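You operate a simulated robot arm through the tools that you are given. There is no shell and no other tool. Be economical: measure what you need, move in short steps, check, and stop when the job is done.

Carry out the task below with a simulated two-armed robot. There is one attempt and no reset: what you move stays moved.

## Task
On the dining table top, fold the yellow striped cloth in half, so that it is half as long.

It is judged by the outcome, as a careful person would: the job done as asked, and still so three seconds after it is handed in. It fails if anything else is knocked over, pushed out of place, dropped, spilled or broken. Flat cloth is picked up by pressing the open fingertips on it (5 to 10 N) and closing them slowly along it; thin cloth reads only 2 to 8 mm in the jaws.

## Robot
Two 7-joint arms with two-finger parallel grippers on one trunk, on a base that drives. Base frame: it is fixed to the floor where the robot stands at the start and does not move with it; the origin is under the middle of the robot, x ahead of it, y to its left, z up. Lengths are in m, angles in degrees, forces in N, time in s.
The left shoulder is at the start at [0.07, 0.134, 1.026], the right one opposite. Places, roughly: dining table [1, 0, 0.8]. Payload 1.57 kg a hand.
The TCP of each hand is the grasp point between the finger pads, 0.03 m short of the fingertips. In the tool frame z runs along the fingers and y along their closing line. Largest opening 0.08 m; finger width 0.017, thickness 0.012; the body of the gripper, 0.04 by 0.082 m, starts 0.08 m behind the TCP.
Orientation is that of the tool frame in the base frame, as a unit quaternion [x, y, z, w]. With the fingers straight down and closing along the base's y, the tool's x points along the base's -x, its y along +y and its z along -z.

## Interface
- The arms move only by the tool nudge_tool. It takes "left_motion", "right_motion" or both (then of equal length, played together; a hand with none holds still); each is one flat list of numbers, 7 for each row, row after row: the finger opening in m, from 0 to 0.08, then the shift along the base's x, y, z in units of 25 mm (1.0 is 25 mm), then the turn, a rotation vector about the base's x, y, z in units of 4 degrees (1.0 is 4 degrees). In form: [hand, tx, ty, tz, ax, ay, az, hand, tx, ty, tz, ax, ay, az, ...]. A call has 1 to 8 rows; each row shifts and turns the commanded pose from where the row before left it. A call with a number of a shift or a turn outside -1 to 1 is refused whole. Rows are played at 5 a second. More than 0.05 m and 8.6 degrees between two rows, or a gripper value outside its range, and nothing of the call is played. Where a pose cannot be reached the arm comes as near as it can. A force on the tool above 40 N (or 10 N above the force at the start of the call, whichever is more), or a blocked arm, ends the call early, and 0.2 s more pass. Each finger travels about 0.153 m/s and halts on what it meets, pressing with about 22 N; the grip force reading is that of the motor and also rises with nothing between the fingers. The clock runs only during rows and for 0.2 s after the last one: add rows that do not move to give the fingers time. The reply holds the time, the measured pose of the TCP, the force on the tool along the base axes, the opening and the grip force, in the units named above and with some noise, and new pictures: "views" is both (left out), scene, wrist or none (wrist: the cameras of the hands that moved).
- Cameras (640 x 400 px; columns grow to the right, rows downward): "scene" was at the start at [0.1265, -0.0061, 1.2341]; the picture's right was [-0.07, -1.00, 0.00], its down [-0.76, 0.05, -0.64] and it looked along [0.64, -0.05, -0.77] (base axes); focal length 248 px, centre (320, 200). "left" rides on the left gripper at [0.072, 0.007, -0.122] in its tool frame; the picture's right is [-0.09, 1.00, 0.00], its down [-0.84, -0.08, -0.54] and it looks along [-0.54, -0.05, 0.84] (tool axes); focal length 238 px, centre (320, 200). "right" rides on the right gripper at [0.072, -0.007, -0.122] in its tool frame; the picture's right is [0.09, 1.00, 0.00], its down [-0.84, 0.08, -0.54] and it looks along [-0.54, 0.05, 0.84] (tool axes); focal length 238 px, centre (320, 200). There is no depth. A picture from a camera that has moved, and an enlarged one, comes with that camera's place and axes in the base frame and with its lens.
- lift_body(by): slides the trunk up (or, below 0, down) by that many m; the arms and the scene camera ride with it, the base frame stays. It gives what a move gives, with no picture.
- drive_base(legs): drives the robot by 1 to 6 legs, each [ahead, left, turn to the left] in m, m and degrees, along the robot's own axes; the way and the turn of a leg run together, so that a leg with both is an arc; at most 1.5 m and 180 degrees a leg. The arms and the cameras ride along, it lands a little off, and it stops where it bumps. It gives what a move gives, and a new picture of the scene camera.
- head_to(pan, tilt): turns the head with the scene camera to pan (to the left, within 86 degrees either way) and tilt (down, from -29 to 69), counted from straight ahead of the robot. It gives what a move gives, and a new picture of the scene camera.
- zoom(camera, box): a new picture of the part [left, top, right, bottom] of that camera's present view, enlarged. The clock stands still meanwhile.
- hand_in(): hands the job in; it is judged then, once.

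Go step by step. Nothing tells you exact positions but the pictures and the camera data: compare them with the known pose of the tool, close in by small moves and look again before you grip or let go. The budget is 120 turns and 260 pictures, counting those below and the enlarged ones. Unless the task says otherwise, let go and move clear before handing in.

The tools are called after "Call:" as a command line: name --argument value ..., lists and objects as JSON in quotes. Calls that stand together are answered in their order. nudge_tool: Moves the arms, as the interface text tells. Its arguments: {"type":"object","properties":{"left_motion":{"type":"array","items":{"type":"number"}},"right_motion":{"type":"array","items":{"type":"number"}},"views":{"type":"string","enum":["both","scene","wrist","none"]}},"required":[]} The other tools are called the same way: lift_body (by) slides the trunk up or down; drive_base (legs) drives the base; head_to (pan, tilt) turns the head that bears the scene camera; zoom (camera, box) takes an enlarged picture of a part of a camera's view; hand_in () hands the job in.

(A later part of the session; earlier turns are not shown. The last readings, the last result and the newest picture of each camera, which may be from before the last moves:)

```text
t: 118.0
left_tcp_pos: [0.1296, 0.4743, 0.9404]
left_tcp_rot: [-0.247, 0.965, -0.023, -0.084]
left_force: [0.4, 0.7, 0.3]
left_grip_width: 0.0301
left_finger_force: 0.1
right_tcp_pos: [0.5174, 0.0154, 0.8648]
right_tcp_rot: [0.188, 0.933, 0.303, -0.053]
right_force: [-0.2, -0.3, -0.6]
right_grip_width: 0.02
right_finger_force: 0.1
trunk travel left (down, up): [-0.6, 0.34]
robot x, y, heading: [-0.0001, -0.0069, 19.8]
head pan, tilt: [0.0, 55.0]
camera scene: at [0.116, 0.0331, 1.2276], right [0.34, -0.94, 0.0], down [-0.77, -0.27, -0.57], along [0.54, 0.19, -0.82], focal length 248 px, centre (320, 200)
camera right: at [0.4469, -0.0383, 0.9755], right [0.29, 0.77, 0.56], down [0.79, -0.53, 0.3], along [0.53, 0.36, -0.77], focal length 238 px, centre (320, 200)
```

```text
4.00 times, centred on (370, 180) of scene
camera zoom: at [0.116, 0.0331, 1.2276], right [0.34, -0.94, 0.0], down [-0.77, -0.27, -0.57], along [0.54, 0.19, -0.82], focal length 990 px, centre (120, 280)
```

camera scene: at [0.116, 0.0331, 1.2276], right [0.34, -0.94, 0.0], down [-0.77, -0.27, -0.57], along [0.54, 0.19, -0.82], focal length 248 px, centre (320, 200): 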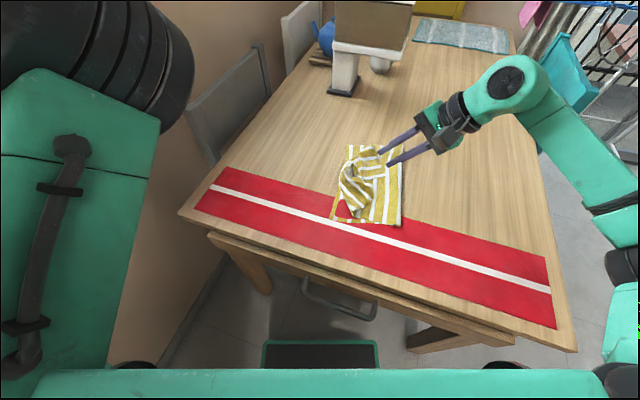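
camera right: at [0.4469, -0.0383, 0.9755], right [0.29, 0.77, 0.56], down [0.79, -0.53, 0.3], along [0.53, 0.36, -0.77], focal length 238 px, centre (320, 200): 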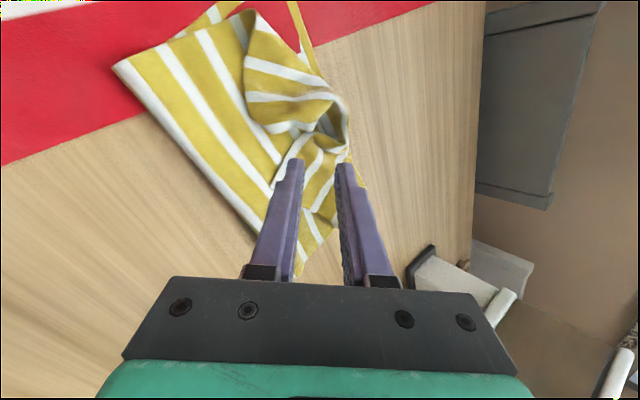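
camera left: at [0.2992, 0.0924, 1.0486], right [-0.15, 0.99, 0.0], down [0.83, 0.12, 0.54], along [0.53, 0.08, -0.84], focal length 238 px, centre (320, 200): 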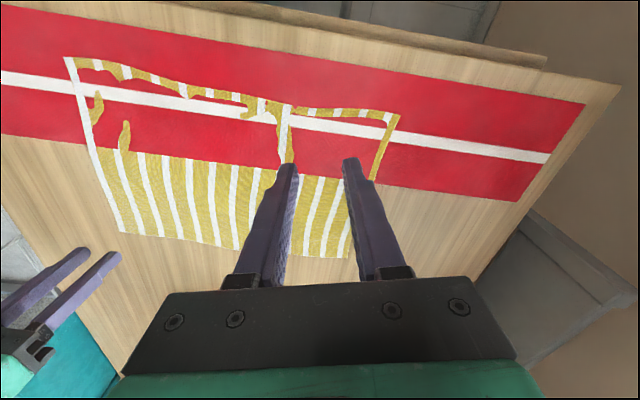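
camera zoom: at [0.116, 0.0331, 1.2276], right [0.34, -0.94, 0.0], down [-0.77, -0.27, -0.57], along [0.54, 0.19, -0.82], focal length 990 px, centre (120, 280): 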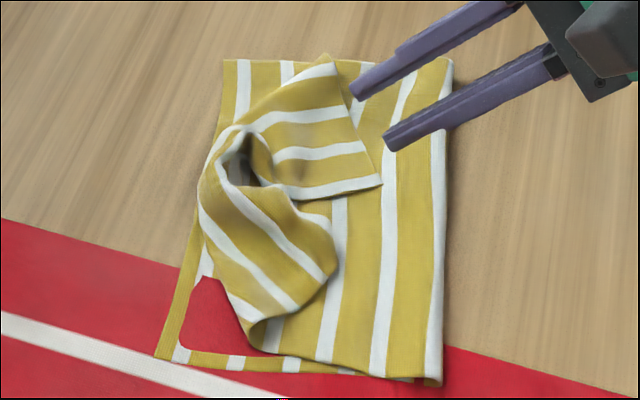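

The crease is good; the flap's far corner lies curled back near (.538,.015). I'll straighten the tool and look down at it closely.

Call:
nudge_tool --right_motion '[0.03, 0, -0.3, 0.4, -1, 0, 0, 0.03, 0, -0.3, 0.4, -1, 0, 0, 0.03, 0, -0.3, 0.4, -1, 0, 0, 0.03, 0, -0.3, 0.2, -1, 0, 0, 0.03, 0, 0, 0, -1, 0, 0, 0.03, 0, 0, 0, -1, 0, 0, 0.03, 0, 0, 0, -1, 0, 0, 0.03, 0, 0, 0, -1, 0, 0]' --views "none"

Call:
nudge_tool --right_motion '[0.03, 0, 0, 0, -0.95, 0, 0, 0.03, 0, 0, 0, 0, 0, 1, 0.03, 0, 0, 0, 0, 0, 1, 0.03, 0, 0, 0, 0, 0, 1, 0.03, 0, 0, 0, 0, 0, 1, 0.03, 0, 0, 0, 0, 0, 1, 0.03, 0, 0, 0, 0, 0, 1, 0.03, 0, 0, 0, 0, 0, 1]'

```text
t: 119.8
left_tcp_pos: [0.1297, 0.4755, 0.9403]
left_tcp_rot: [-0.247, 0.965, -0.024, -0.083]
left_force: [-0.1, 0.0, 0.0]
left_grip_width: 0.0303
left_finger_force: 0.1
right_tcp_pos: [0.5189, -0.0132, 0.8999]
right_tcp_rot: [0.196, 0.98, 0.033, 0.001]
right_force: [0.8, -0.2, -0.4]
right_grip_width: 0.0297
right_finger_force: 0.0
trunk travel left (down, up): [-0.6, 0.34]
robot x, y, heading: [0.0033, -0.0083, 19.5]
head pan, tilt: [0.0, 55.0]
```

```text
t: 121.6
left_tcp_pos: [0.1309, 0.4758, 0.9406]
left_tcp_rot: [-0.247, 0.965, -0.023, -0.084]
left_force: [0.4, 0.2, 0.4]
left_grip_width: 0.0301
left_finger_force: 0.0
right_tcp_pos: [0.5197, -0.0141, 0.901]
right_tcp_rot: [-0.049, 0.999, 0.004, 0.007]
right_force: [-0.8, 0.2, 0.2]
right_grip_width: 0.03
right_finger_force: 0.1
trunk travel left (down, up): [-0.6, 0.34]
robot x, y, heading: [0.0017, -0.0085, 19.7]
head pan, tilt: [0.0, 55.0]
camera scene: at [0.1165, 0.0338, 1.2275], right [0.34, -0.94, 0.0], down [-0.77, -0.28, -0.57], along [0.54, 0.19, -0.82], focal length 248 px, centre (320, 200)
camera right: at [0.4475, -0.0282, 1.0213], right [-0.19, 0.98, 0.01], down [0.82, 0.15, 0.55], along [0.54, 0.11, -0.83], focal length 238 px, centre (320, 200)
```

scene: 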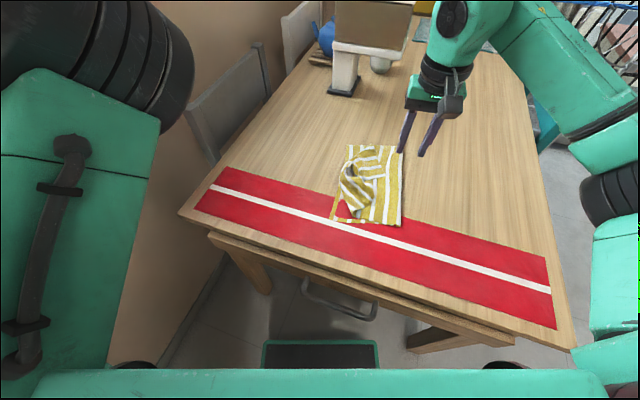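
right: 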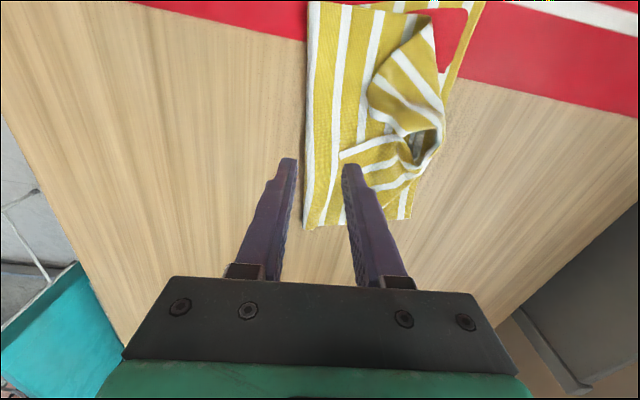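

Call:
zoom --camera "right" --box '[280, 0, 504, 240]'

```text
1.67 times, centred on (392, 120) of right
camera zoom: at [0.4475, -0.0282, 1.0213], right [-0.19, 0.98, 0.01], down [0.82, 0.15, 0.55], along [0.54, 0.11, -0.83], focal length 397 px, centre (200, 333)
```

zoom: 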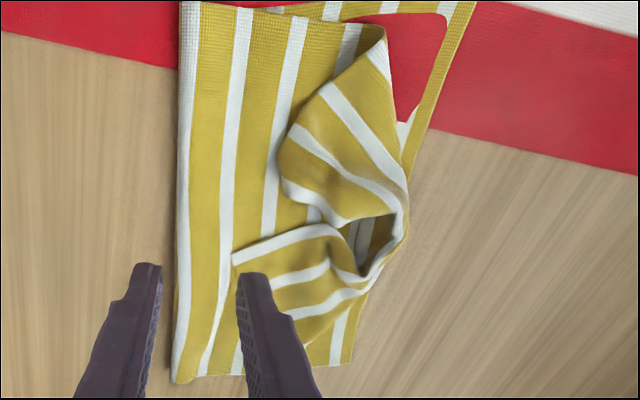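

I can see both flap corners folded back, the far one at about (.542,.015) and the near one at about (.494,.033). I'll pick the far one first, pressing lightly.

Call:
nudge_tool --right_motion '[0.03, 0.3, 0.5, -0.5, 0, 0, 0, 0.03, 0.3, 0.5, -0.7, 0, 0, 0, 0.03, 0.3, 0.5, -0.7, 0, 0, 0, 0.03, 0.3, 0.5, -0.7, 0, 0, 0, 0.03, 0.1, 0.24, -0.7, 0, 0, 0, 0.03, 0, 0, -0.7, 0, 0, 0, 0.03, 0, 0, -0.3, 0, 0, 0, 0.03, 0, 0, 0, 0, 0, 0]' --views "wrist"

Call:
zoom --camera "right" --box '[200, 80, 440, 230]'

```text
t: 123.4
left_tcp_pos: [0.1303, 0.4759, 0.9408]
left_tcp_rot: [-0.247, 0.965, -0.023, -0.084]
left_force: [0.0, 0.0, 0.0]
left_grip_width: 0.0302
left_finger_force: 0.1
right_tcp_pos: [0.5511, 0.0446, 0.7917]
right_tcp_rot: [-0.049, 0.999, 0.004, 0.006]
right_force: [0.3, -0.6, -0.6]
right_grip_width: 0.03
right_finger_force: 0.0
trunk travel left (down, up): [-0.6, 0.34]
robot x, y, heading: [0.0042, -0.0068, 19.6]
head pan, tilt: [0.0, 55.0]
camera right: at [0.4803, 0.0298, 0.9127], right [-0.19, 0.98, 0.01], down [0.82, 0.15, 0.55], along [0.54, 0.11, -0.83], focal length 238 px, centre (320, 200)
```

right: 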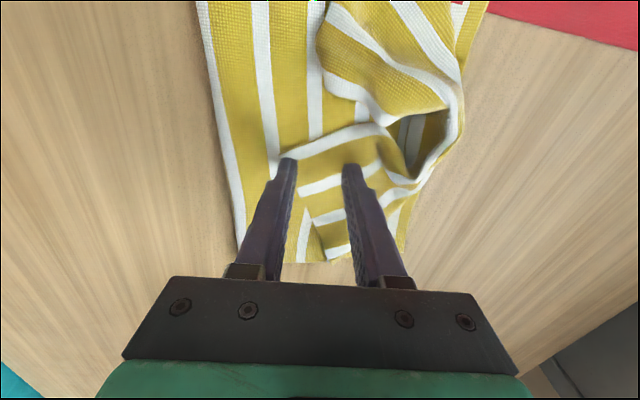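

```text
2.67 times, centred on (320, 155) of right
camera zoom: at [0.4803, 0.0298, 0.9127], right [-0.19, 0.98, 0.01], down [0.82, 0.15, 0.55], along [0.54, 0.11, -0.83], focal length 636 px, centre (320, 320)
```

zoom: 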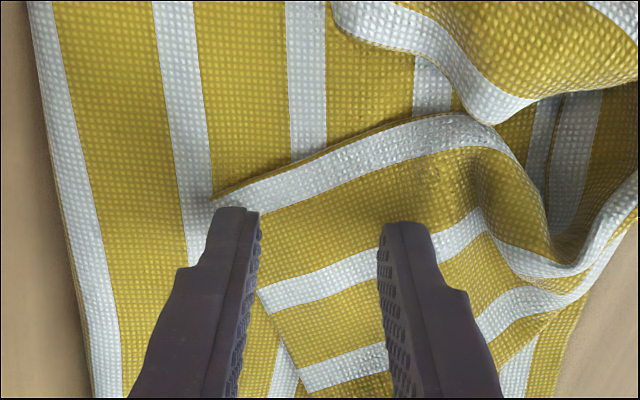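

Call:
nudge_tool --right_motion '[0.03, 0, 0, -0.2, 0, 0, 0, 0.03, 0, 0, -0.08, 0, 0, 0, 0.03, 0, 0, 0, 0, 0, 0]' --views "none"

```text
t: 124.2
left_tcp_pos: [0.1298, 0.4749, 0.9391]
left_tcp_rot: [-0.248, 0.965, -0.024, -0.083]
left_force: [-0.4, -0.1, -0.3]
left_grip_width: 0.0301
left_finger_force: 0.0
right_tcp_pos: [0.5522, 0.0436, 0.7857]
right_tcp_rot: [-0.048, 0.999, 0.004, 0.007]
right_force: [-0.9, -0.4, 0.4]
right_grip_width: 0.03
right_finger_force: 0.0
trunk travel left (down, up): [-0.6, 0.34]
robot x, y, heading: [0.0023, -0.0047, 19.5]
head pan, tilt: [0.0, 55.0]
```

Call:
nudge_tool --right_motion '[0.03, 0, 0, -0.09, 0, 0, 0, 0.026, 0, 0, 0, 0, 0, 0, 0.022, 0, 0, 0, 0, 0, 0, 0.018, 0, 0, 0, 0, 0, 0, 0.014, 0, 0, 0, 0, 0, 0, 0.009, 0, 0, 0, 0, 0, 0, 0.004, 0, 0, 0, 0, 0, 0, 0, 0, 0, 0, 0, 0, 0]' --views "wrist"

Call:
zoom --camera "right" --box '[200, 80, 440, 230]'

```text
t: 126.0
left_tcp_pos: [0.1303, 0.4749, 0.9411]
left_tcp_rot: [-0.246, 0.965, -0.022, -0.083]
left_force: [-0.6, -0.6, 0.1]
left_grip_width: 0.0299
left_finger_force: 0.0
right_tcp_pos: [0.5511, 0.0433, 0.7842]
right_tcp_rot: [-0.048, 0.999, 0.004, 0.007]
right_force: [0.7, -0.5, 0.8]
right_grip_width: 0.0016
right_finger_force: 22.1
trunk travel left (down, up): [-0.6, 0.34]
robot x, y, heading: [-0.0002, -0.0073, 19.2]
head pan, tilt: [0.0, 55.0]
camera right: at [0.48, 0.0284, 0.9043], right [-0.19, 0.98, 0.01], down [0.82, 0.15, 0.55], along [0.54, 0.11, -0.83], focal length 238 px, centre (320, 200)
```

right: 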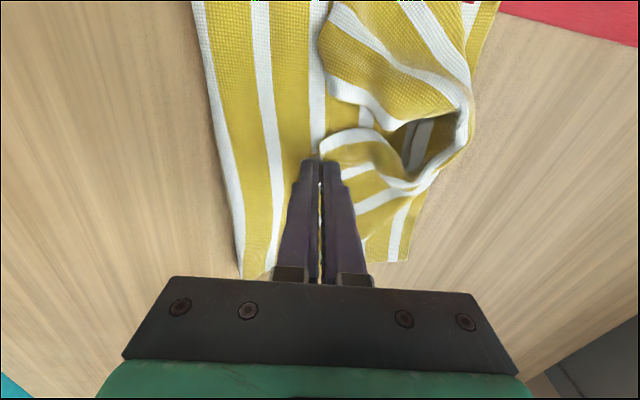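

```text
2.67 times, centred on (320, 155) of right
camera zoom: at [0.48, 0.0284, 0.9043], right [-0.19, 0.98, 0.01], down [0.82, 0.15, 0.55], along [0.54, 0.11, -0.83], focal length 636 px, centre (320, 320)
```

zoom: 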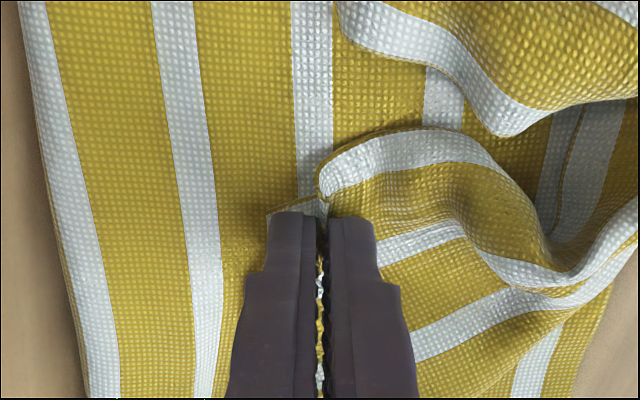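

The top corner alone is gripped. I'll lift it and carry it to the far-left corner.

Call:
nudge_tool --right_motion '[0, 0, 0, 0.8, 0, 0, 0, 0, 0.2, 0.1, 0.8, 0, 0, 0, 0, 0.4, 0.4, 0.4, 0, 0, 0, 0, 0.5, 0.6, 0, 0, 0, 0, 0, 0.5, 0.7, 0, 0, 0, 0, 0, 0.4, 0.7, -0.2, 0, 0, 0, 0, 0.3, 0.6, -0.4, 0, 0, 0, 0, 0.2, 0.3, -0.6, 0, 0, 0]'

Call:
zoom --camera "scene" --box '[290, 120, 450, 220]'

```text
t: 127.8
left_tcp_pos: [0.1306, 0.4746, 0.9416]
left_tcp_rot: [-0.247, 0.965, -0.024, -0.084]
left_force: [0.2, -0.3, -0.1]
left_grip_width: 0.03
left_finger_force: 0.1
right_tcp_pos: [0.5866, 0.1139, 0.8022]
right_tcp_rot: [-0.05, 0.999, 0.003, 0.007]
right_force: [0.1, 1.2, 0.6]
right_grip_width: 0.0018
right_finger_force: 22.1
right hand out of reach, approached as far as the arm can: row 7, 8
trunk travel left (down, up): [-0.6, 0.34]
robot x, y, heading: [0.0039, -0.0053, 19.6]
head pan, tilt: [0.0, 55.0]
camera scene: at [0.1175, 0.0331, 1.2275], right [0.34, -0.94, 0.0], down [-0.77, -0.27, -0.57], along [0.54, 0.19, -0.82], focal length 248 px, centre (320, 200)
camera right: at [0.5149, 0.0986, 0.9216], right [-0.19, 0.98, 0.01], down [0.82, 0.15, 0.55], along [0.54, 0.11, -0.83], focal length 238 px, centre (320, 200)
```

scene: 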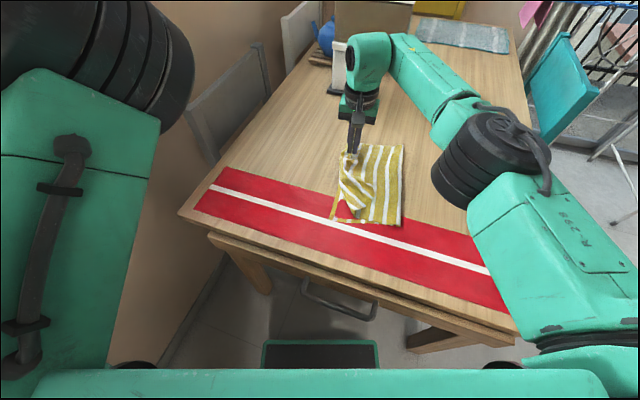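
right: 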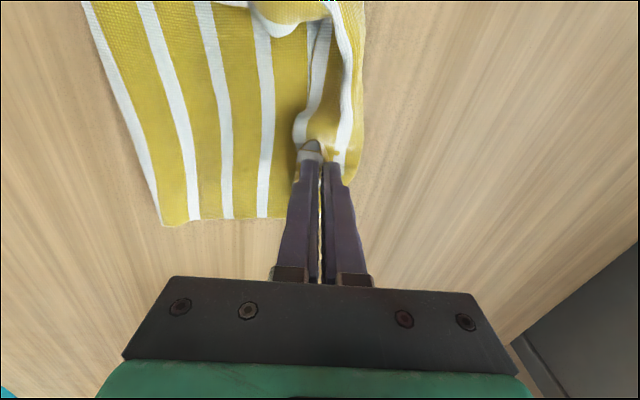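

```text
4.00 times, centred on (370, 170) of scene
camera zoom: at [0.1175, 0.0331, 1.2275], right [0.34, -0.94, 0.0], down [-0.77, -0.27, -0.57], along [0.54, 0.19, -0.82], focal length 990 px, centre (120, 320)
```

zoom: 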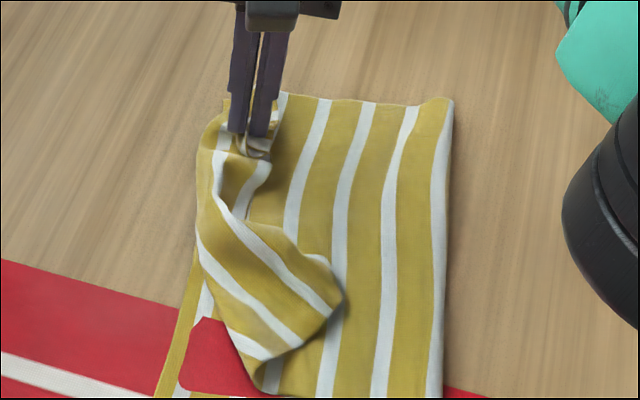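

The far half of the flap is over. I'm at the end of my reach, so I'll nudge the base forward 3 cm to finish this corner.

Call:
drive_base --legs '[[0.035, 0.005, 0]]'

Call:
zoom --camera "scene" --box '[290, 120, 450, 220]'

```text
t: 128.6
left_tcp_pos: [0.1594, 0.491, 0.9411]
left_tcp_rot: [-0.248, 0.965, -0.023, -0.082]
left_force: [-0.8, 0.3, 0.0]
left_grip_width: 0.0298
left_finger_force: 0.2
right_tcp_pos: [0.6169, 0.131, 0.8022]
right_tcp_rot: [-0.049, 0.999, 0.004, 0.008]
right_force: [-0.3, 0.3, 0.5]
right_grip_width: 0.0019
right_finger_force: 21.9
trunk travel left (down, up): [-0.6, 0.34]
robot x, y, heading: [0.0323, 0.0111, 19.9]
head pan, tilt: [0.0, 55.0]
camera scene: at [0.1465, 0.0497, 1.2278], right [0.34, -0.94, 0.0], down [-0.77, -0.28, -0.57], along [0.54, 0.19, -0.82], focal length 248 px, centre (320, 200)
```

scene: 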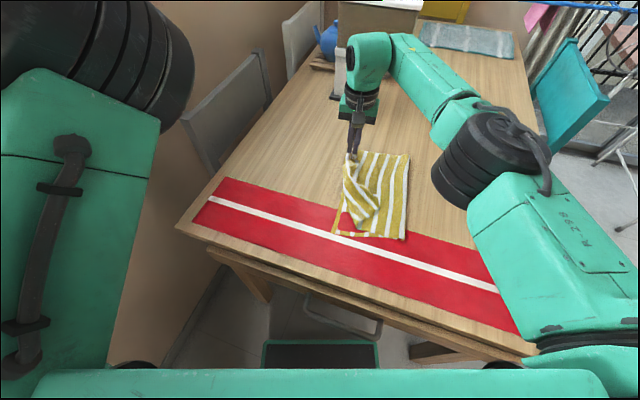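

```text
4.00 times, centred on (370, 170) of scene
camera zoom: at [0.1465, 0.0497, 1.2278], right [0.34, -0.94, 0.0], down [-0.77, -0.28, -0.57], along [0.54, 0.19, -0.82], focal length 990 px, centre (120, 320)
```

zoom: 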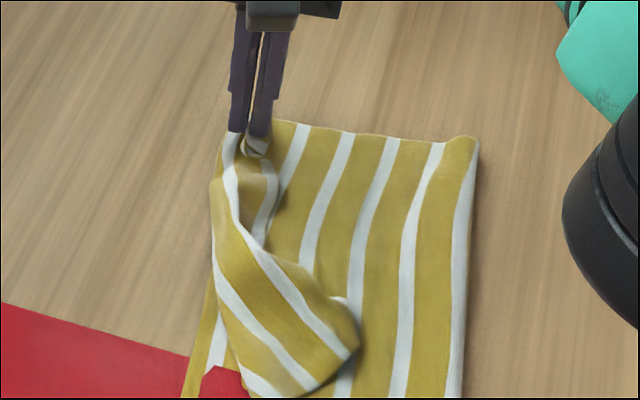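

The far corner is in place. I'll set it down, let go, rise, and view the near corner.

Call:
nudge_tool --right_motion '[0, 0, 0, -0.5, 0, 0, 0, 0.006, 0, 0, 0, 0, 0, 0, 0.014, 0, 0, 0, 0, 0, 0, 0.024, 0, 0, 0, 0, 0, 0, 0.03, 0, 0, 0.6, 0, 0, 0, 0.03, -0.4, 0, 1, 0, 0, 0, 0.03, -1, -0.6, 1, 0, 0, 0, 0.03, -1, -0.8, 0.8, 0, 0, 0]' --views "none"

Call:
nudge_tool --right_motion '[0.03, -1, -0.8, 0, 0, 0, 0, 0.03, -1, -0.8, 0, 0, 0, 0, 0.03, -0.8, -0.6, 0, 0, 0, 0]'

Call:
zoom --camera "scene" --box '[290, 130, 450, 250]'

```text
t: 130.4
left_tcp_pos: [0.1608, 0.491, 0.9413]
left_tcp_rot: [-0.247, 0.965, -0.023, -0.082]
left_force: [0.2, -0.1, -0.3]
left_grip_width: 0.0299
left_finger_force: 0.1
right_tcp_pos: [0.5574, 0.0925, 0.8725]
right_tcp_rot: [-0.048, 0.999, 0.004, 0.007]
right_force: [0.0, -0.2, 0.3]
right_grip_width: 0.0299
right_finger_force: 0.1
trunk travel left (down, up): [-0.6, 0.34]
robot x, y, heading: [0.0337, 0.0066, 19.6]
head pan, tilt: [0.0, 55.0]
```

```text
t: 131.2
left_tcp_pos: [0.1613, 0.4903, 0.9408]
left_tcp_rot: [-0.248, 0.965, -0.023, -0.084]
left_force: [-0.2, 0.2, 0.7]
left_grip_width: 0.0301
left_finger_force: 0.0
right_tcp_pos: [0.4894, 0.0401, 0.8739]
right_tcp_rot: [-0.049, 0.999, 0.004, 0.007]
right_force: [-0.3, -0.6, -0.6]
right_grip_width: 0.0301
right_finger_force: 0.1
trunk travel left (down, up): [-0.6, 0.34]
robot x, y, heading: [0.0355, 0.0104, 19.6]
head pan, tilt: [0.0, 55.0]
camera scene: at [0.1476, 0.0499, 1.2276], right [0.34, -0.94, 0.0], down [-0.77, -0.28, -0.57], along [0.54, 0.19, -0.82], focal length 248 px, centre (320, 200)
camera right: at [0.417, 0.0254, 0.9939], right [-0.19, 0.98, 0.01], down [0.82, 0.15, 0.55], along [0.54, 0.11, -0.83], focal length 238 px, centre (320, 200)
```

scene: 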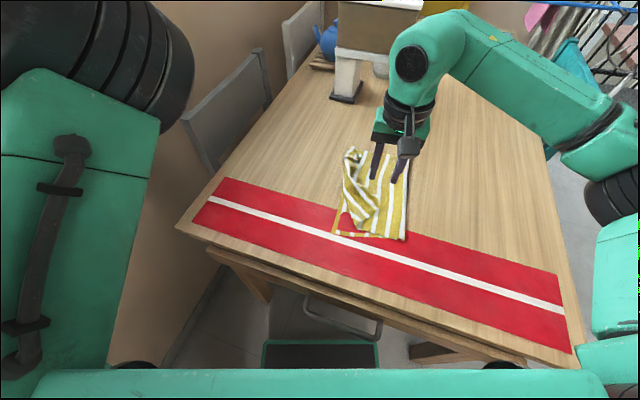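
right: 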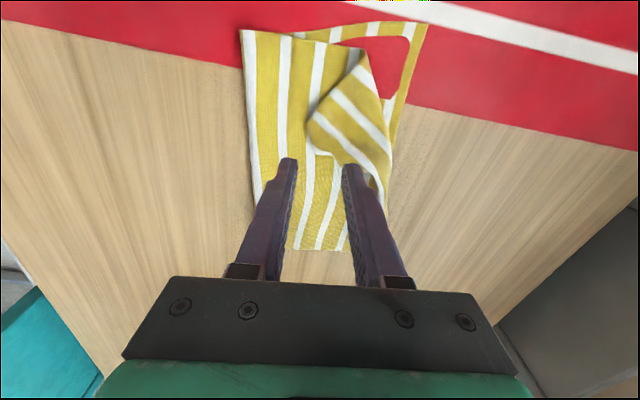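

```text
3.33 times, centred on (370, 190) of scene
camera zoom: at [0.1476, 0.0499, 1.2276], right [0.34, -0.94, 0.0], down [-0.77, -0.28, -0.57], along [0.54, 0.19, -0.82], focal length 825 px, centre (153, 233)
```

zoom: 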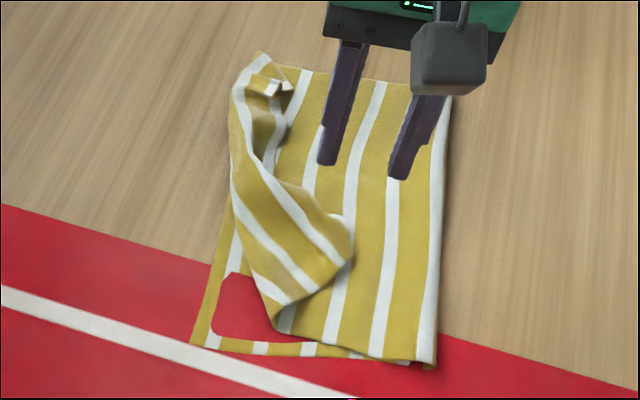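

Call:
zoom --camera "right" --box '[230, 10, 440, 180]'

```text
2.35 times, centred on (335, 95) of right
camera zoom: at [0.417, 0.0254, 0.9939], right [-0.19, 0.98, 0.01], down [0.82, 0.15, 0.55], along [0.54, 0.11, -0.83], focal length 561 px, centre (285, 447)
```

zoom: 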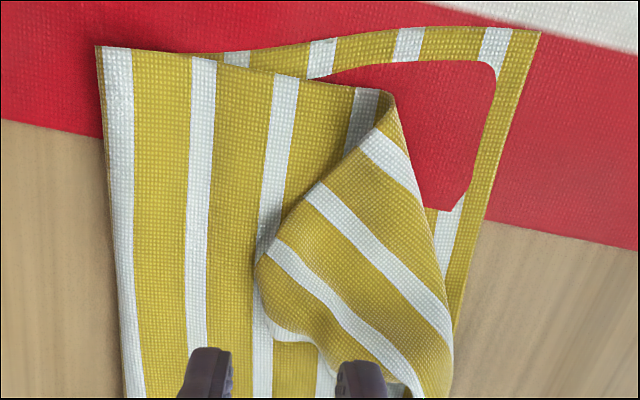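

Call:
nudge_tool --right_motion '[0.034, 0.1, 0.4, -0.6, 0, 0, 0, 0.034, 0.1, 0.4, -0.8, 0, 0, 0, 0.034, 0, 0, -0.8, 0, 0, 0, 0.034, 0, 0, -0.7, 0, 0, 0, 0.034, 0, 0, -0.3, 0, 0, 0, 0.034, 0, 0, 0, 0, 0, 0]' --views "wrist"

Call:
zoom --camera "right" --box '[200, 60, 440, 230]'

```text
t: 132.6
left_tcp_pos: [0.1607, 0.4912, 0.9401]
left_tcp_rot: [-0.248, 0.965, -0.023, -0.083]
left_force: [0.6, -0.1, 0.0]
left_grip_width: 0.0305
left_finger_force: 0.0
right_tcp_pos: [0.4923, 0.0614, 0.7916]
right_tcp_rot: [-0.049, 0.999, 0.004, 0.006]
right_force: [0.4, 0.3, 0.6]
right_grip_width: 0.034
right_finger_force: 0.0
trunk travel left (down, up): [-0.6, 0.34]
robot x, y, heading: [0.0334, 0.0093, 19.7]
head pan, tilt: [0.0, 55.0]
camera right: at [0.4202, 0.0463, 0.9137], right [-0.19, 0.98, 0.01], down [0.82, 0.15, 0.55], along [0.54, 0.11, -0.83], focal length 238 px, centre (320, 200)
```

right: 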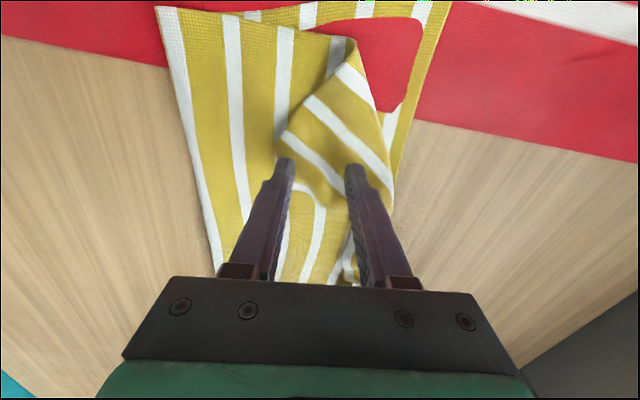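

```text
2.35 times, centred on (320, 145) of right
camera zoom: at [0.4202, 0.0463, 0.9137], right [-0.19, 0.98, 0.01], down [0.82, 0.15, 0.55], along [0.54, 0.11, -0.83], focal length 561 px, centre (320, 329)
```

zoom: 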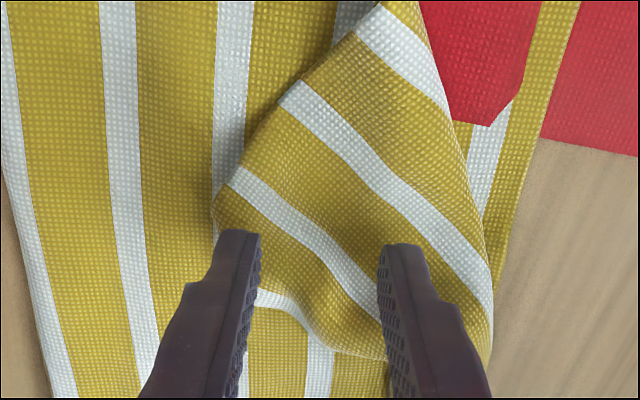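

Call:
nudge_tool --right_motion '[0.038, -0.3, -0.15, 0, 0, 0, 0, 0.038, 0, 0, -0.22, 0, 0, 0, 0.032, 0, 0, -0.08, 0, 0, 0, 0.026, 0, 0, 0, 0, 0, 0, 0.02, 0, 0, 0, 0, 0, 0, 0.012, 0, 0, 0, 0, 0, 0, 0.004, 0, 0, 0, 0, 0, 0, 0, 0, 0, 0, 0, 0, 0]' --views "wrist"

Call:
zoom --camera "right" --box '[200, 60, 440, 230]'

```text
t: 134.4
left_tcp_pos: [0.1608, 0.4924, 0.9409]
left_tcp_rot: [-0.248, 0.965, -0.023, -0.083]
left_force: [-0.3, 0.1, -0.3]
left_grip_width: 0.03
left_finger_force: 0.1
right_tcp_pos: [0.4858, 0.0575, 0.786]
right_tcp_rot: [-0.049, 0.999, 0.003, 0.007]
right_force: [-0.4, -0.3, 0.3]
right_grip_width: 0.0026
right_finger_force: 22.5
trunk travel left (down, up): [-0.6, 0.34]
robot x, y, heading: [0.0311, 0.0088, 19.6]
head pan, tilt: [0.0, 55.0]
camera right: at [0.4135, 0.0429, 0.9067], right [-0.19, 0.98, 0.01], down [0.82, 0.15, 0.55], along [0.54, 0.11, -0.83], focal length 238 px, centre (320, 200)
```

right: 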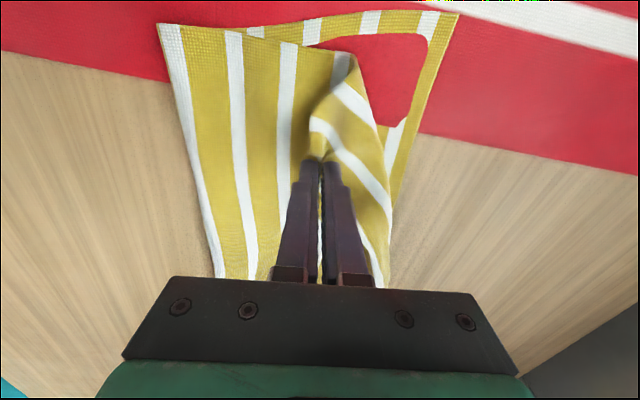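

```text
2.35 times, centred on (320, 145) of right
camera zoom: at [0.4135, 0.0429, 0.9067], right [-0.19, 0.98, 0.01], down [0.82, 0.15, 0.55], along [0.54, 0.11, -0.83], focal length 561 px, centre (320, 329)
```

zoom: 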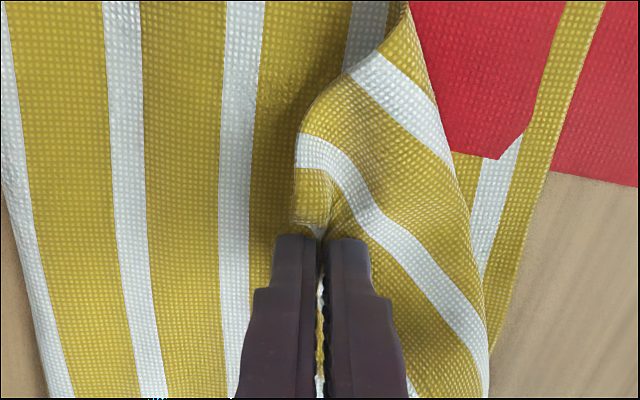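

Gripped. I'll lift it over to the near-left corner.

Call:
nudge_tool --right_motion '[0, 0, 0, 0.8, 0, 0, 0, 0, -0.2, 0.1, 0.8, 0, 0, 0, 0, -0.5, 0.3, 0.3, 0, 0, 0, 0, -0.6, 0.4, 0, 0, 0, 0, 0, -0.6, 0.4, 0, 0, 0, 0, 0, -0.6, 0.4, -0.3, 0, 0, 0, 0, -0.5, 0.2, -0.5, 0, 0, 0, 0, -0.3, 0.1, -0.5, 0, 0, 0]'

Call:
zoom --camera "scene" --box '[290, 130, 450, 250]'

```text
t: 136.2
left_tcp_pos: [0.1605, 0.4914, 0.9404]
left_tcp_rot: [-0.248, 0.965, -0.023, -0.083]
left_force: [-0.3, -0.6, 0.0]
left_grip_width: 0.0299
left_finger_force: 0.1
right_tcp_pos: [0.4031, 0.1034, 0.801]
right_tcp_rot: [-0.049, 0.999, 0.004, 0.006]
right_force: [0.6, 0.5, 0.7]
right_grip_width: 0.0022
right_finger_force: 21.9
trunk travel left (down, up): [-0.6, 0.34]
robot x, y, heading: [0.0315, 0.007, 19.4]
head pan, tilt: [0.0, 55.0]
camera scene: at [0.148, 0.0504, 1.2275], right [0.34, -0.94, 0.0], down [-0.77, -0.28, -0.57], along [0.54, 0.19, -0.82], focal length 248 px, centre (320, 200)
camera right: at [0.3305, 0.0891, 0.9213], right [-0.19, 0.98, 0.01], down [0.82, 0.15, 0.55], along [0.54, 0.11, -0.83], focal length 238 px, centre (320, 200)
```

scene: 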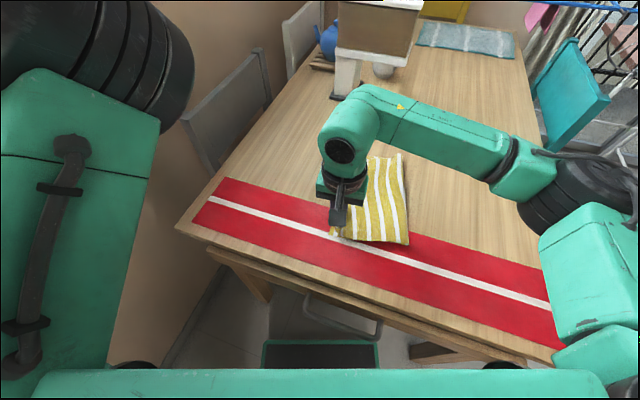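
right: 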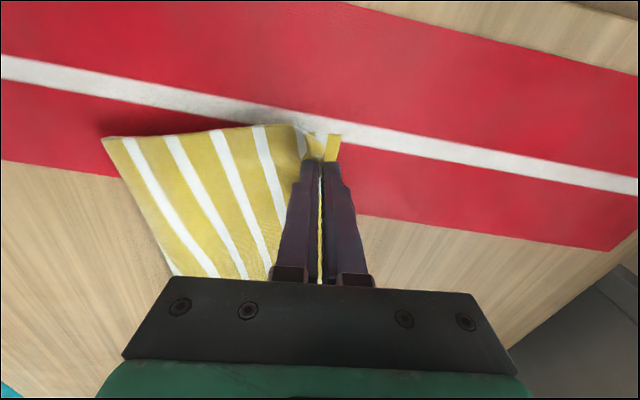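

```text
3.33 times, centred on (370, 190) of scene
camera zoom: at [0.148, 0.0504, 1.2275], right [0.34, -0.94, 0.0], down [-0.77, -0.28, -0.57], along [0.54, 0.19, -0.82], focal length 825 px, centre (153, 233)
```

zoom: 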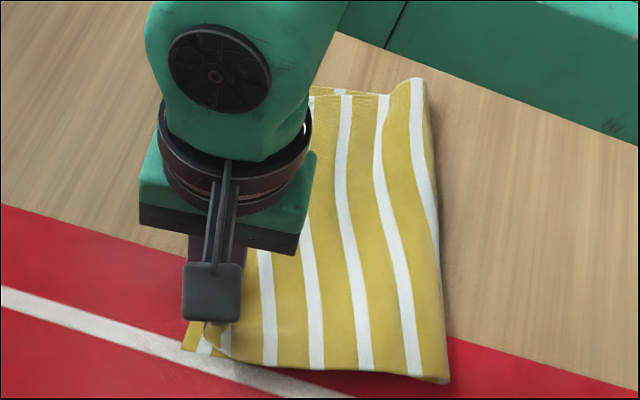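

Excellent, the near half is over too. I'll set it down, release and move clear to inspect.

Call:
nudge_tool --right_motion '[0, 0, 0, -0.45, 0, 0, 0, 0.006, 0, 0, 0, 0, 0, 0, 0.014, 0, 0, 0, 0, 0, 0, 0.024, 0, 0, 0, 0, 0, 0, 0.03, 0, 0, 0.6, 0, 0, 0, 0.03, 0, -0.2, 1, 0, 0, 0, 0.03, 0, -0.9, 1, 0, 0, 0, 0.03, 0.2, -1, 0.8, 0, 0, 0]' --views "none"

Call:
nudge_tool --right_motion '[0.03, 0.5, -1, 0.3, 0, 0, 0, 0.03, 0.5, -1, 0.2, 0, 0, 0, 0.03, 0.5, -1, 0, 0, 0, 0, 0.03, 0.5, -1, 0, 0, 0, 0]'

Call:
zoom --camera "scene" --box '[290, 130, 450, 250]'

```text
t: 138.0
left_tcp_pos: [0.1618, 0.4902, 0.9417]
left_tcp_rot: [-0.248, 0.965, -0.024, -0.083]
left_force: [0.4, 0.1, 0.5]
left_grip_width: 0.0301
left_finger_force: 0.0
right_tcp_pos: [0.4095, 0.0507, 0.8742]
right_tcp_rot: [-0.048, 0.999, 0.004, 0.007]
right_force: [-1.0, -0.1, -0.4]
right_grip_width: 0.0301
right_finger_force: 0.1
trunk travel left (down, up): [-0.6, 0.34]
robot x, y, heading: [0.0338, 0.0063, 19.9]
head pan, tilt: [0.0, 55.0]
```

```text
t: 139.0
left_tcp_pos: [0.161, 0.4903, 0.9407]
left_tcp_rot: [-0.248, 0.965, -0.023, -0.084]
left_force: [-0.3, -0.1, -0.8]
left_grip_width: 0.0302
left_finger_force: 0.2
right_tcp_pos: [0.4563, -0.0471, 0.8855]
right_tcp_rot: [-0.05, 0.999, 0.004, 0.007]
right_force: [-0.1, 0.2, 0.3]
right_grip_width: 0.03
right_finger_force: 0.1
trunk travel left (down, up): [-0.6, 0.34]
robot x, y, heading: [0.0336, 0.0122, 19.5]
head pan, tilt: [0.0, 55.0]
camera scene: at [0.1477, 0.0493, 1.2276], right [0.34, -0.94, 0.0], down [-0.77, -0.28, -0.57], along [0.54, 0.19, -0.82], focal length 248 px, centre (320, 200)
camera right: at [0.3847, -0.0615, 1.0066], right [-0.19, 0.98, 0.01], down [0.82, 0.15, 0.55], along [0.54, 0.11, -0.83], focal length 238 px, centre (320, 200)
```

scene: 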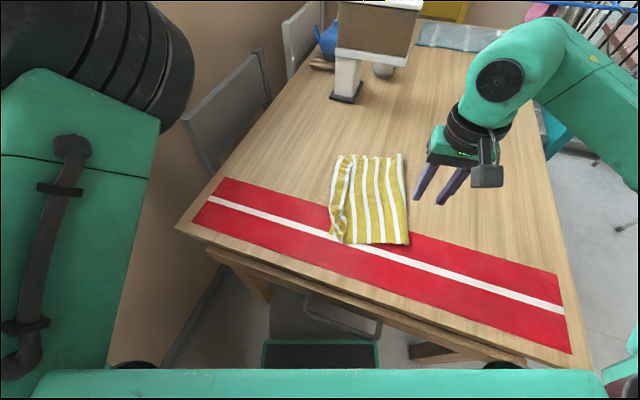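
right: 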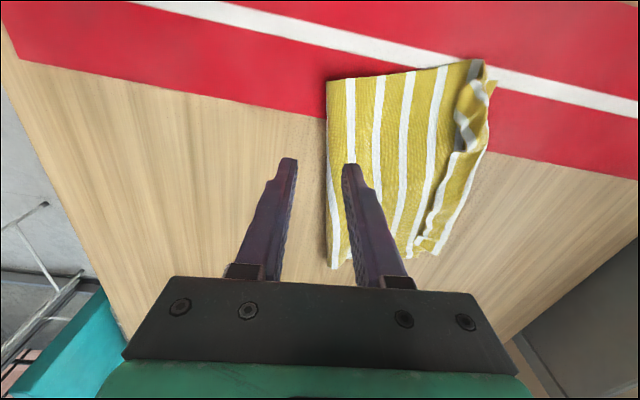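

```text
3.33 times, centred on (370, 190) of scene
camera zoom: at [0.1477, 0.0493, 1.2276], right [0.34, -0.94, 0.0], down [-0.77, -0.28, -0.57], along [0.54, 0.19, -0.82], focal length 825 px, centre (153, 233)
```

zoom: 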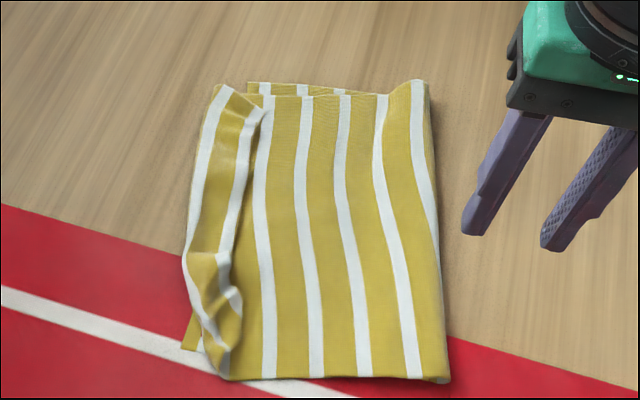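

The cloth is folded in half; only the hem is a little ruffled. I'll take a close look at it.

Call:
zoom --camera "right" --box '[320, 40, 520, 280]'

```text
1.67 times, centred on (420, 160) of right
camera zoom: at [0.3847, -0.0615, 1.0066], right [-0.19, 0.98, 0.01], down [0.82, 0.15, 0.55], along [0.54, 0.11, -0.83], focal length 397 px, centre (153, 267)
```

zoom: 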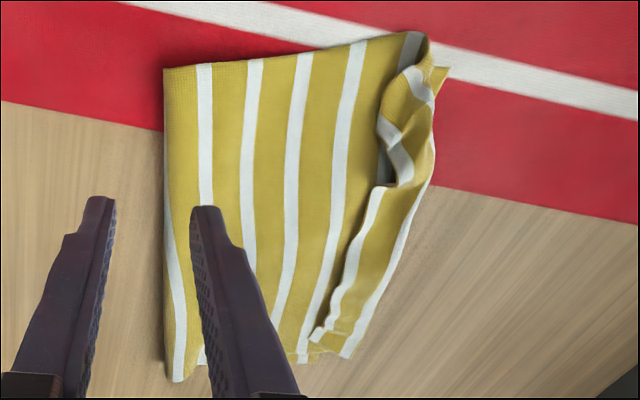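

The last 3–4 cm of the flap's hem is turned back on itself. I'll turn the gripper to close along the hem, pick its very edge and lay it out on the lower edge.

Call:
nudge_tool --right_motion '[0.03, 0.1, 0.4, 0.2, 0, 0, -1, 0.03, 0.1, 0.4, 0.2, 0, 0, -1, 0.03, 0.1, 0.4, 0.2, 0, 0, -1, 0.03, 0.1, 0.4, 0, 0, 0, -1, 0.03, 0.1, 0.4, 0, 0, 0, -1, 0.03, 0.1, 0.4, 0, 0, 0, -1, 0.03, 0.1, 0.4, 0, 0, 0, -1, 0.03, 0.1, 0.4, 0, 0, 0, -1]' --views "none"

Call:
nudge_tool --right_motion '[0.03, 0.1, 0.4, 0, 0, 0, -1, 0.03, 0.1, 0.4, 0, 0, 0, -1, 0.03, 0.1, 0.4, 0, 0, 0, -1, 0.03, 0.1, 0.4, 0, 0, 0, -1, 0.03, 0.1, 0.4, 0, 0, 0, -1, 0.03, 0, 0.4, 0, 0, 0, -1, 0.03, 0, 0.4, 0, 0, 0, -1, 0.03, 0, 0.4, 0, 0, 0, -1]' --views "none"

Call:
nudge_tool --right_motion '[0.03, 0, 0, 0, 0, 0, -1, 0.03, 0, 0, 0, 0, 0, -1, 0.03, 0, 0, 0, 0, 0, -1, 0.03, 0, 0, 0, 0, 0, -1, 0.03, 0, 0, 0, 0, 0, -1]'

```text
t: 140.8
left_tcp_pos: [0.1602, 0.4922, 0.9392]
left_tcp_rot: [-0.247, 0.965, -0.024, -0.083]
left_force: [0.2, -0.4, 0.0]
left_grip_width: 0.0302
left_finger_force: 0.1
right_tcp_pos: [0.477, 0.032, 0.9011]
right_tcp_rot: [0.229, 0.973, 0.001, 0.008]
right_force: [-0.5, 0.2, 0.2]
right_grip_width: 0.0299
right_finger_force: 0.2
trunk travel left (down, up): [-0.6, 0.34]
robot x, y, heading: [0.033, 0.0086, 19.7]
head pan, tilt: [0.0, 55.0]
```

```text
t: 142.6
left_tcp_pos: [0.1621, 0.4916, 0.9406]
left_tcp_rot: [-0.247, 0.965, -0.023, -0.082]
left_force: [-0.1, -0.8, -0.8]
left_grip_width: 0.0299
left_finger_force: 0.1
right_tcp_pos: [0.4902, 0.1102, 0.902]
right_tcp_rot: [0.488, 0.873, -0.001, 0.009]
right_force: [0.7, -0.1, -0.5]
right_grip_width: 0.0304
right_finger_force: 0.1
trunk travel left (down, up): [-0.6, 0.34]
robot x, y, heading: [0.0357, 0.0096, 20.0]
head pan, tilt: [0.0, 55.0]
```

```text
t: 143.8
left_tcp_pos: [0.1616, 0.492, 0.9397]
left_tcp_rot: [-0.248, 0.965, -0.024, -0.083]
left_force: [0.2, -0.4, 0.7]
left_grip_width: 0.03
left_finger_force: 0.0
right_tcp_pos: [0.4894, 0.1112, 0.9036]
right_tcp_rot: [0.632, 0.775, -0.002, 0.007]
right_force: [-0.2, 0.1, 0.6]
right_grip_width: 0.0302
right_finger_force: 0.1
trunk travel left (down, up): [-0.6, 0.34]
robot x, y, heading: [0.0354, 0.0069, 19.8]
head pan, tilt: [0.0, 55.0]
camera scene: at [0.1479, 0.0504, 1.2275], right [0.34, -0.94, 0.0], down [-0.77, -0.28, -0.57], along [0.54, 0.19, -0.82], focal length 248 px, centre (320, 200)
camera right: at [0.4684, 0.1818, 1.0241], right [0.96, 0.29, 0.01], down [0.24, -0.8, 0.55], along [0.16, -0.53, -0.83], focal length 238 px, centre (320, 200)
```

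scene: 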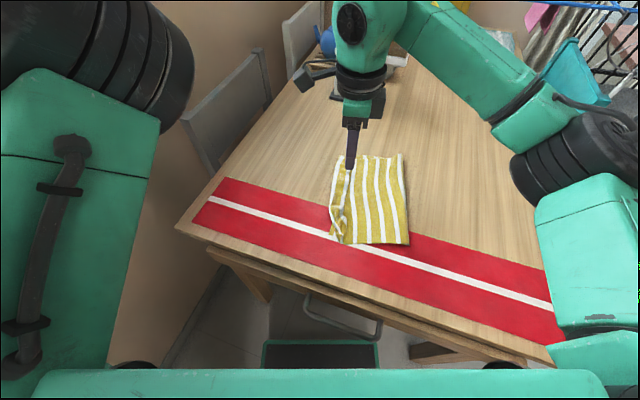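
right: 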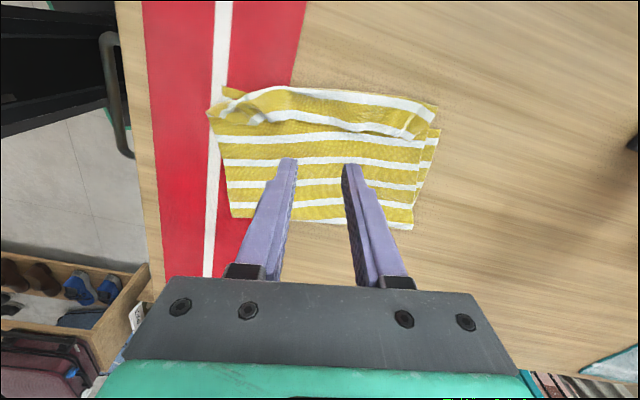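

Call:
zoom --camera "right" --box '[200, 70, 450, 240]'

```text
2.35 times, centred on (325, 155) of right
camera zoom: at [0.4684, 0.1818, 1.0241], right [0.96, 0.29, 0.01], down [0.24, -0.8, 0.55], along [0.16, -0.53, -0.83], focal length 561 px, centre (308, 306)
```

zoom: 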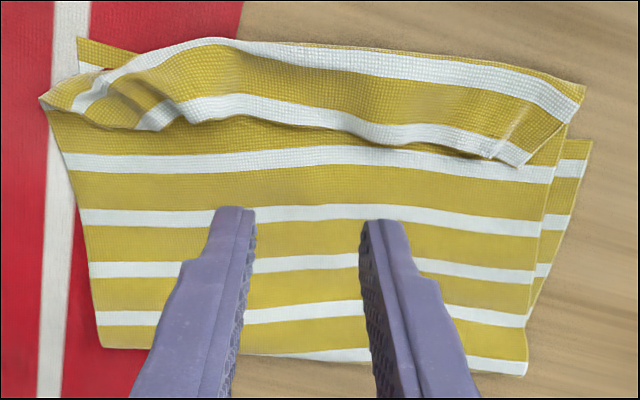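

Call:
nudge_tool --right_motion '[0.03, 0.22, 0.22, -0.8, 0, 0, 0, 0.03, 0.22, 0.22, -0.9, 0, 0, 0, 0.03, 0, 0, -0.9, 0, 0, 0, 0.03, 0, 0, -0.9, 0, 0, 0, 0.03, 0, 0, -0.7, 0, 0, 0, 0.03, 0, 0, -0.3, 0, 0, 0, 0.03, 0, 0, 0, 0, 0, 0]' --views "wrist"

Call:
zoom --camera "right" --box '[200, 70, 450, 240]'

```text
t: 145.4
left_tcp_pos: [0.1607, 0.4925, 0.9398]
left_tcp_rot: [-0.248, 0.965, -0.023, -0.083]
left_force: [0.1, 0.3, 0.0]
left_grip_width: 0.0297
left_finger_force: 0.1
right_tcp_pos: [0.5002, 0.1225, 0.7897]
right_tcp_rot: [0.632, 0.775, -0.003, 0.008]
right_force: [0.5, 0.1, 0.9]
right_grip_width: 0.0299
right_finger_force: 0.0
trunk travel left (down, up): [-0.6, 0.34]
robot x, y, heading: [0.035, 0.0107, 19.6]
head pan, tilt: [0.0, 55.0]
camera right: at [0.478, 0.1933, 0.9107], right [0.96, 0.29, 0.01], down [0.24, -0.8, 0.55], along [0.17, -0.53, -0.83], focal length 238 px, centre (320, 200)
```

right: 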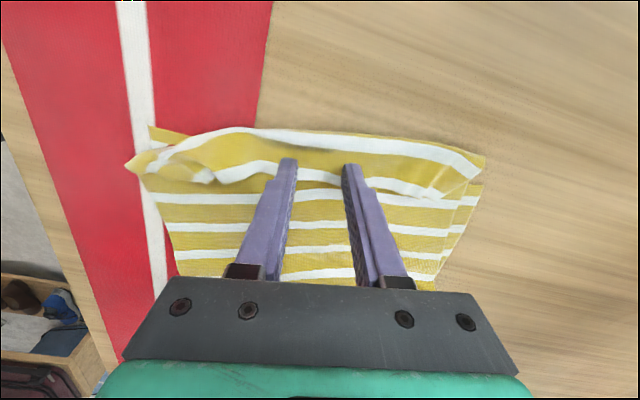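

```text
2.35 times, centred on (325, 155) of right
camera zoom: at [0.478, 0.1933, 0.9107], right [0.96, 0.29, 0.01], down [0.24, -0.8, 0.55], along [0.17, -0.53, -0.83], focal length 561 px, centre (308, 306)
```

zoom: 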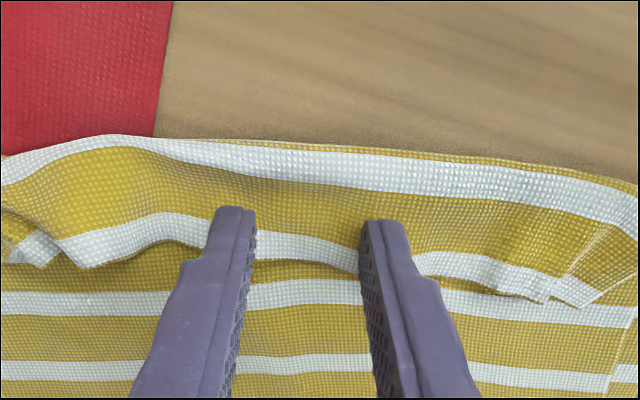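

Call:
nudge_tool --right_motion '[0.03, 0, 0, -0.14, 0, 0, 0, 0.026, 0, 0, -0.04, 0, 0, 0, 0.022, 0, 0, 0, 0, 0, 0, 0.018, 0, 0, 0, 0, 0, 0, 0.014, 0, 0, 0, 0, 0, 0, 0.009, 0, 0, 0, 0, 0, 0, 0.004, 0, 0, 0, 0, 0, 0, 0, 0, 0, 0, 0, 0, 0]' --views "wrist"

Call:
zoom --camera "right" --box '[200, 70, 450, 240]'

```text
t: 147.2
left_tcp_pos: [0.1609, 0.4916, 0.9406]
left_tcp_rot: [-0.248, 0.965, -0.023, -0.082]
left_force: [-0.1, -0.1, 0.2]
left_grip_width: 0.0299
left_finger_force: 0.0
right_tcp_pos: [0.5, 0.1234, 0.786]
right_tcp_rot: [0.632, 0.775, -0.002, 0.007]
right_force: [0.1, -0.2, -0.2]
right_grip_width: 0.0
right_finger_force: 21.0
trunk travel left (down, up): [-0.6, 0.34]
robot x, y, heading: [0.0325, 0.0069, 19.8]
head pan, tilt: [0.0, 55.0]
camera right: at [0.4793, 0.1932, 0.9057], right [0.96, 0.29, 0.01], down [0.24, -0.8, 0.55], along [0.17, -0.53, -0.83], focal length 238 px, centre (320, 200)
```

right: 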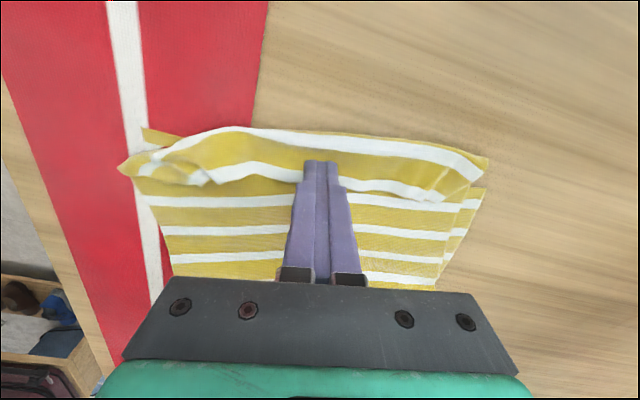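

```text
2.35 times, centred on (325, 155) of right
camera zoom: at [0.4793, 0.1932, 0.9057], right [0.96, 0.29, 0.01], down [0.24, -0.8, 0.55], along [0.17, -0.53, -0.83], focal length 561 px, centre (308, 306)
```

zoom: 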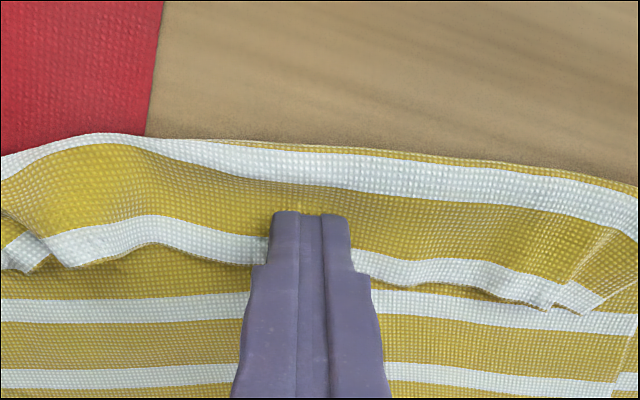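

It slipped without catching. I'll reopen, press a touch more and close again.

Call:
nudge_tool --right_motion '[0, 0, 0, 0.3, 0, 0, 0, 0.034, 0, -0.1, 0, 0, 0, 0, 0.034, 0, 0, -0.34, 0, 0, 0, 0.034, 0, 0, -0.06, 0, 0, 0, 0.034, 0, 0, 0, 0, 0, 0]' --views "none"

```text
t: 148.4
left_tcp_pos: [0.1611, 0.4908, 0.9409]
left_tcp_rot: [-0.247, 0.965, -0.023, -0.083]
left_force: [-0.5, 0.8, -0.7]
left_grip_width: 0.0299
left_finger_force: 0.0
right_tcp_pos: [0.5014, 0.1214, 0.7833]
right_tcp_rot: [0.632, 0.775, -0.002, 0.007]
right_force: [-0.2, 0.2, 1.9]
right_grip_width: 0.0338
right_finger_force: 0.0
trunk travel left (down, up): [-0.6, 0.34]
robot x, y, heading: [0.0319, 0.0105, 19.6]
head pan, tilt: [0.0, 55.0]
```

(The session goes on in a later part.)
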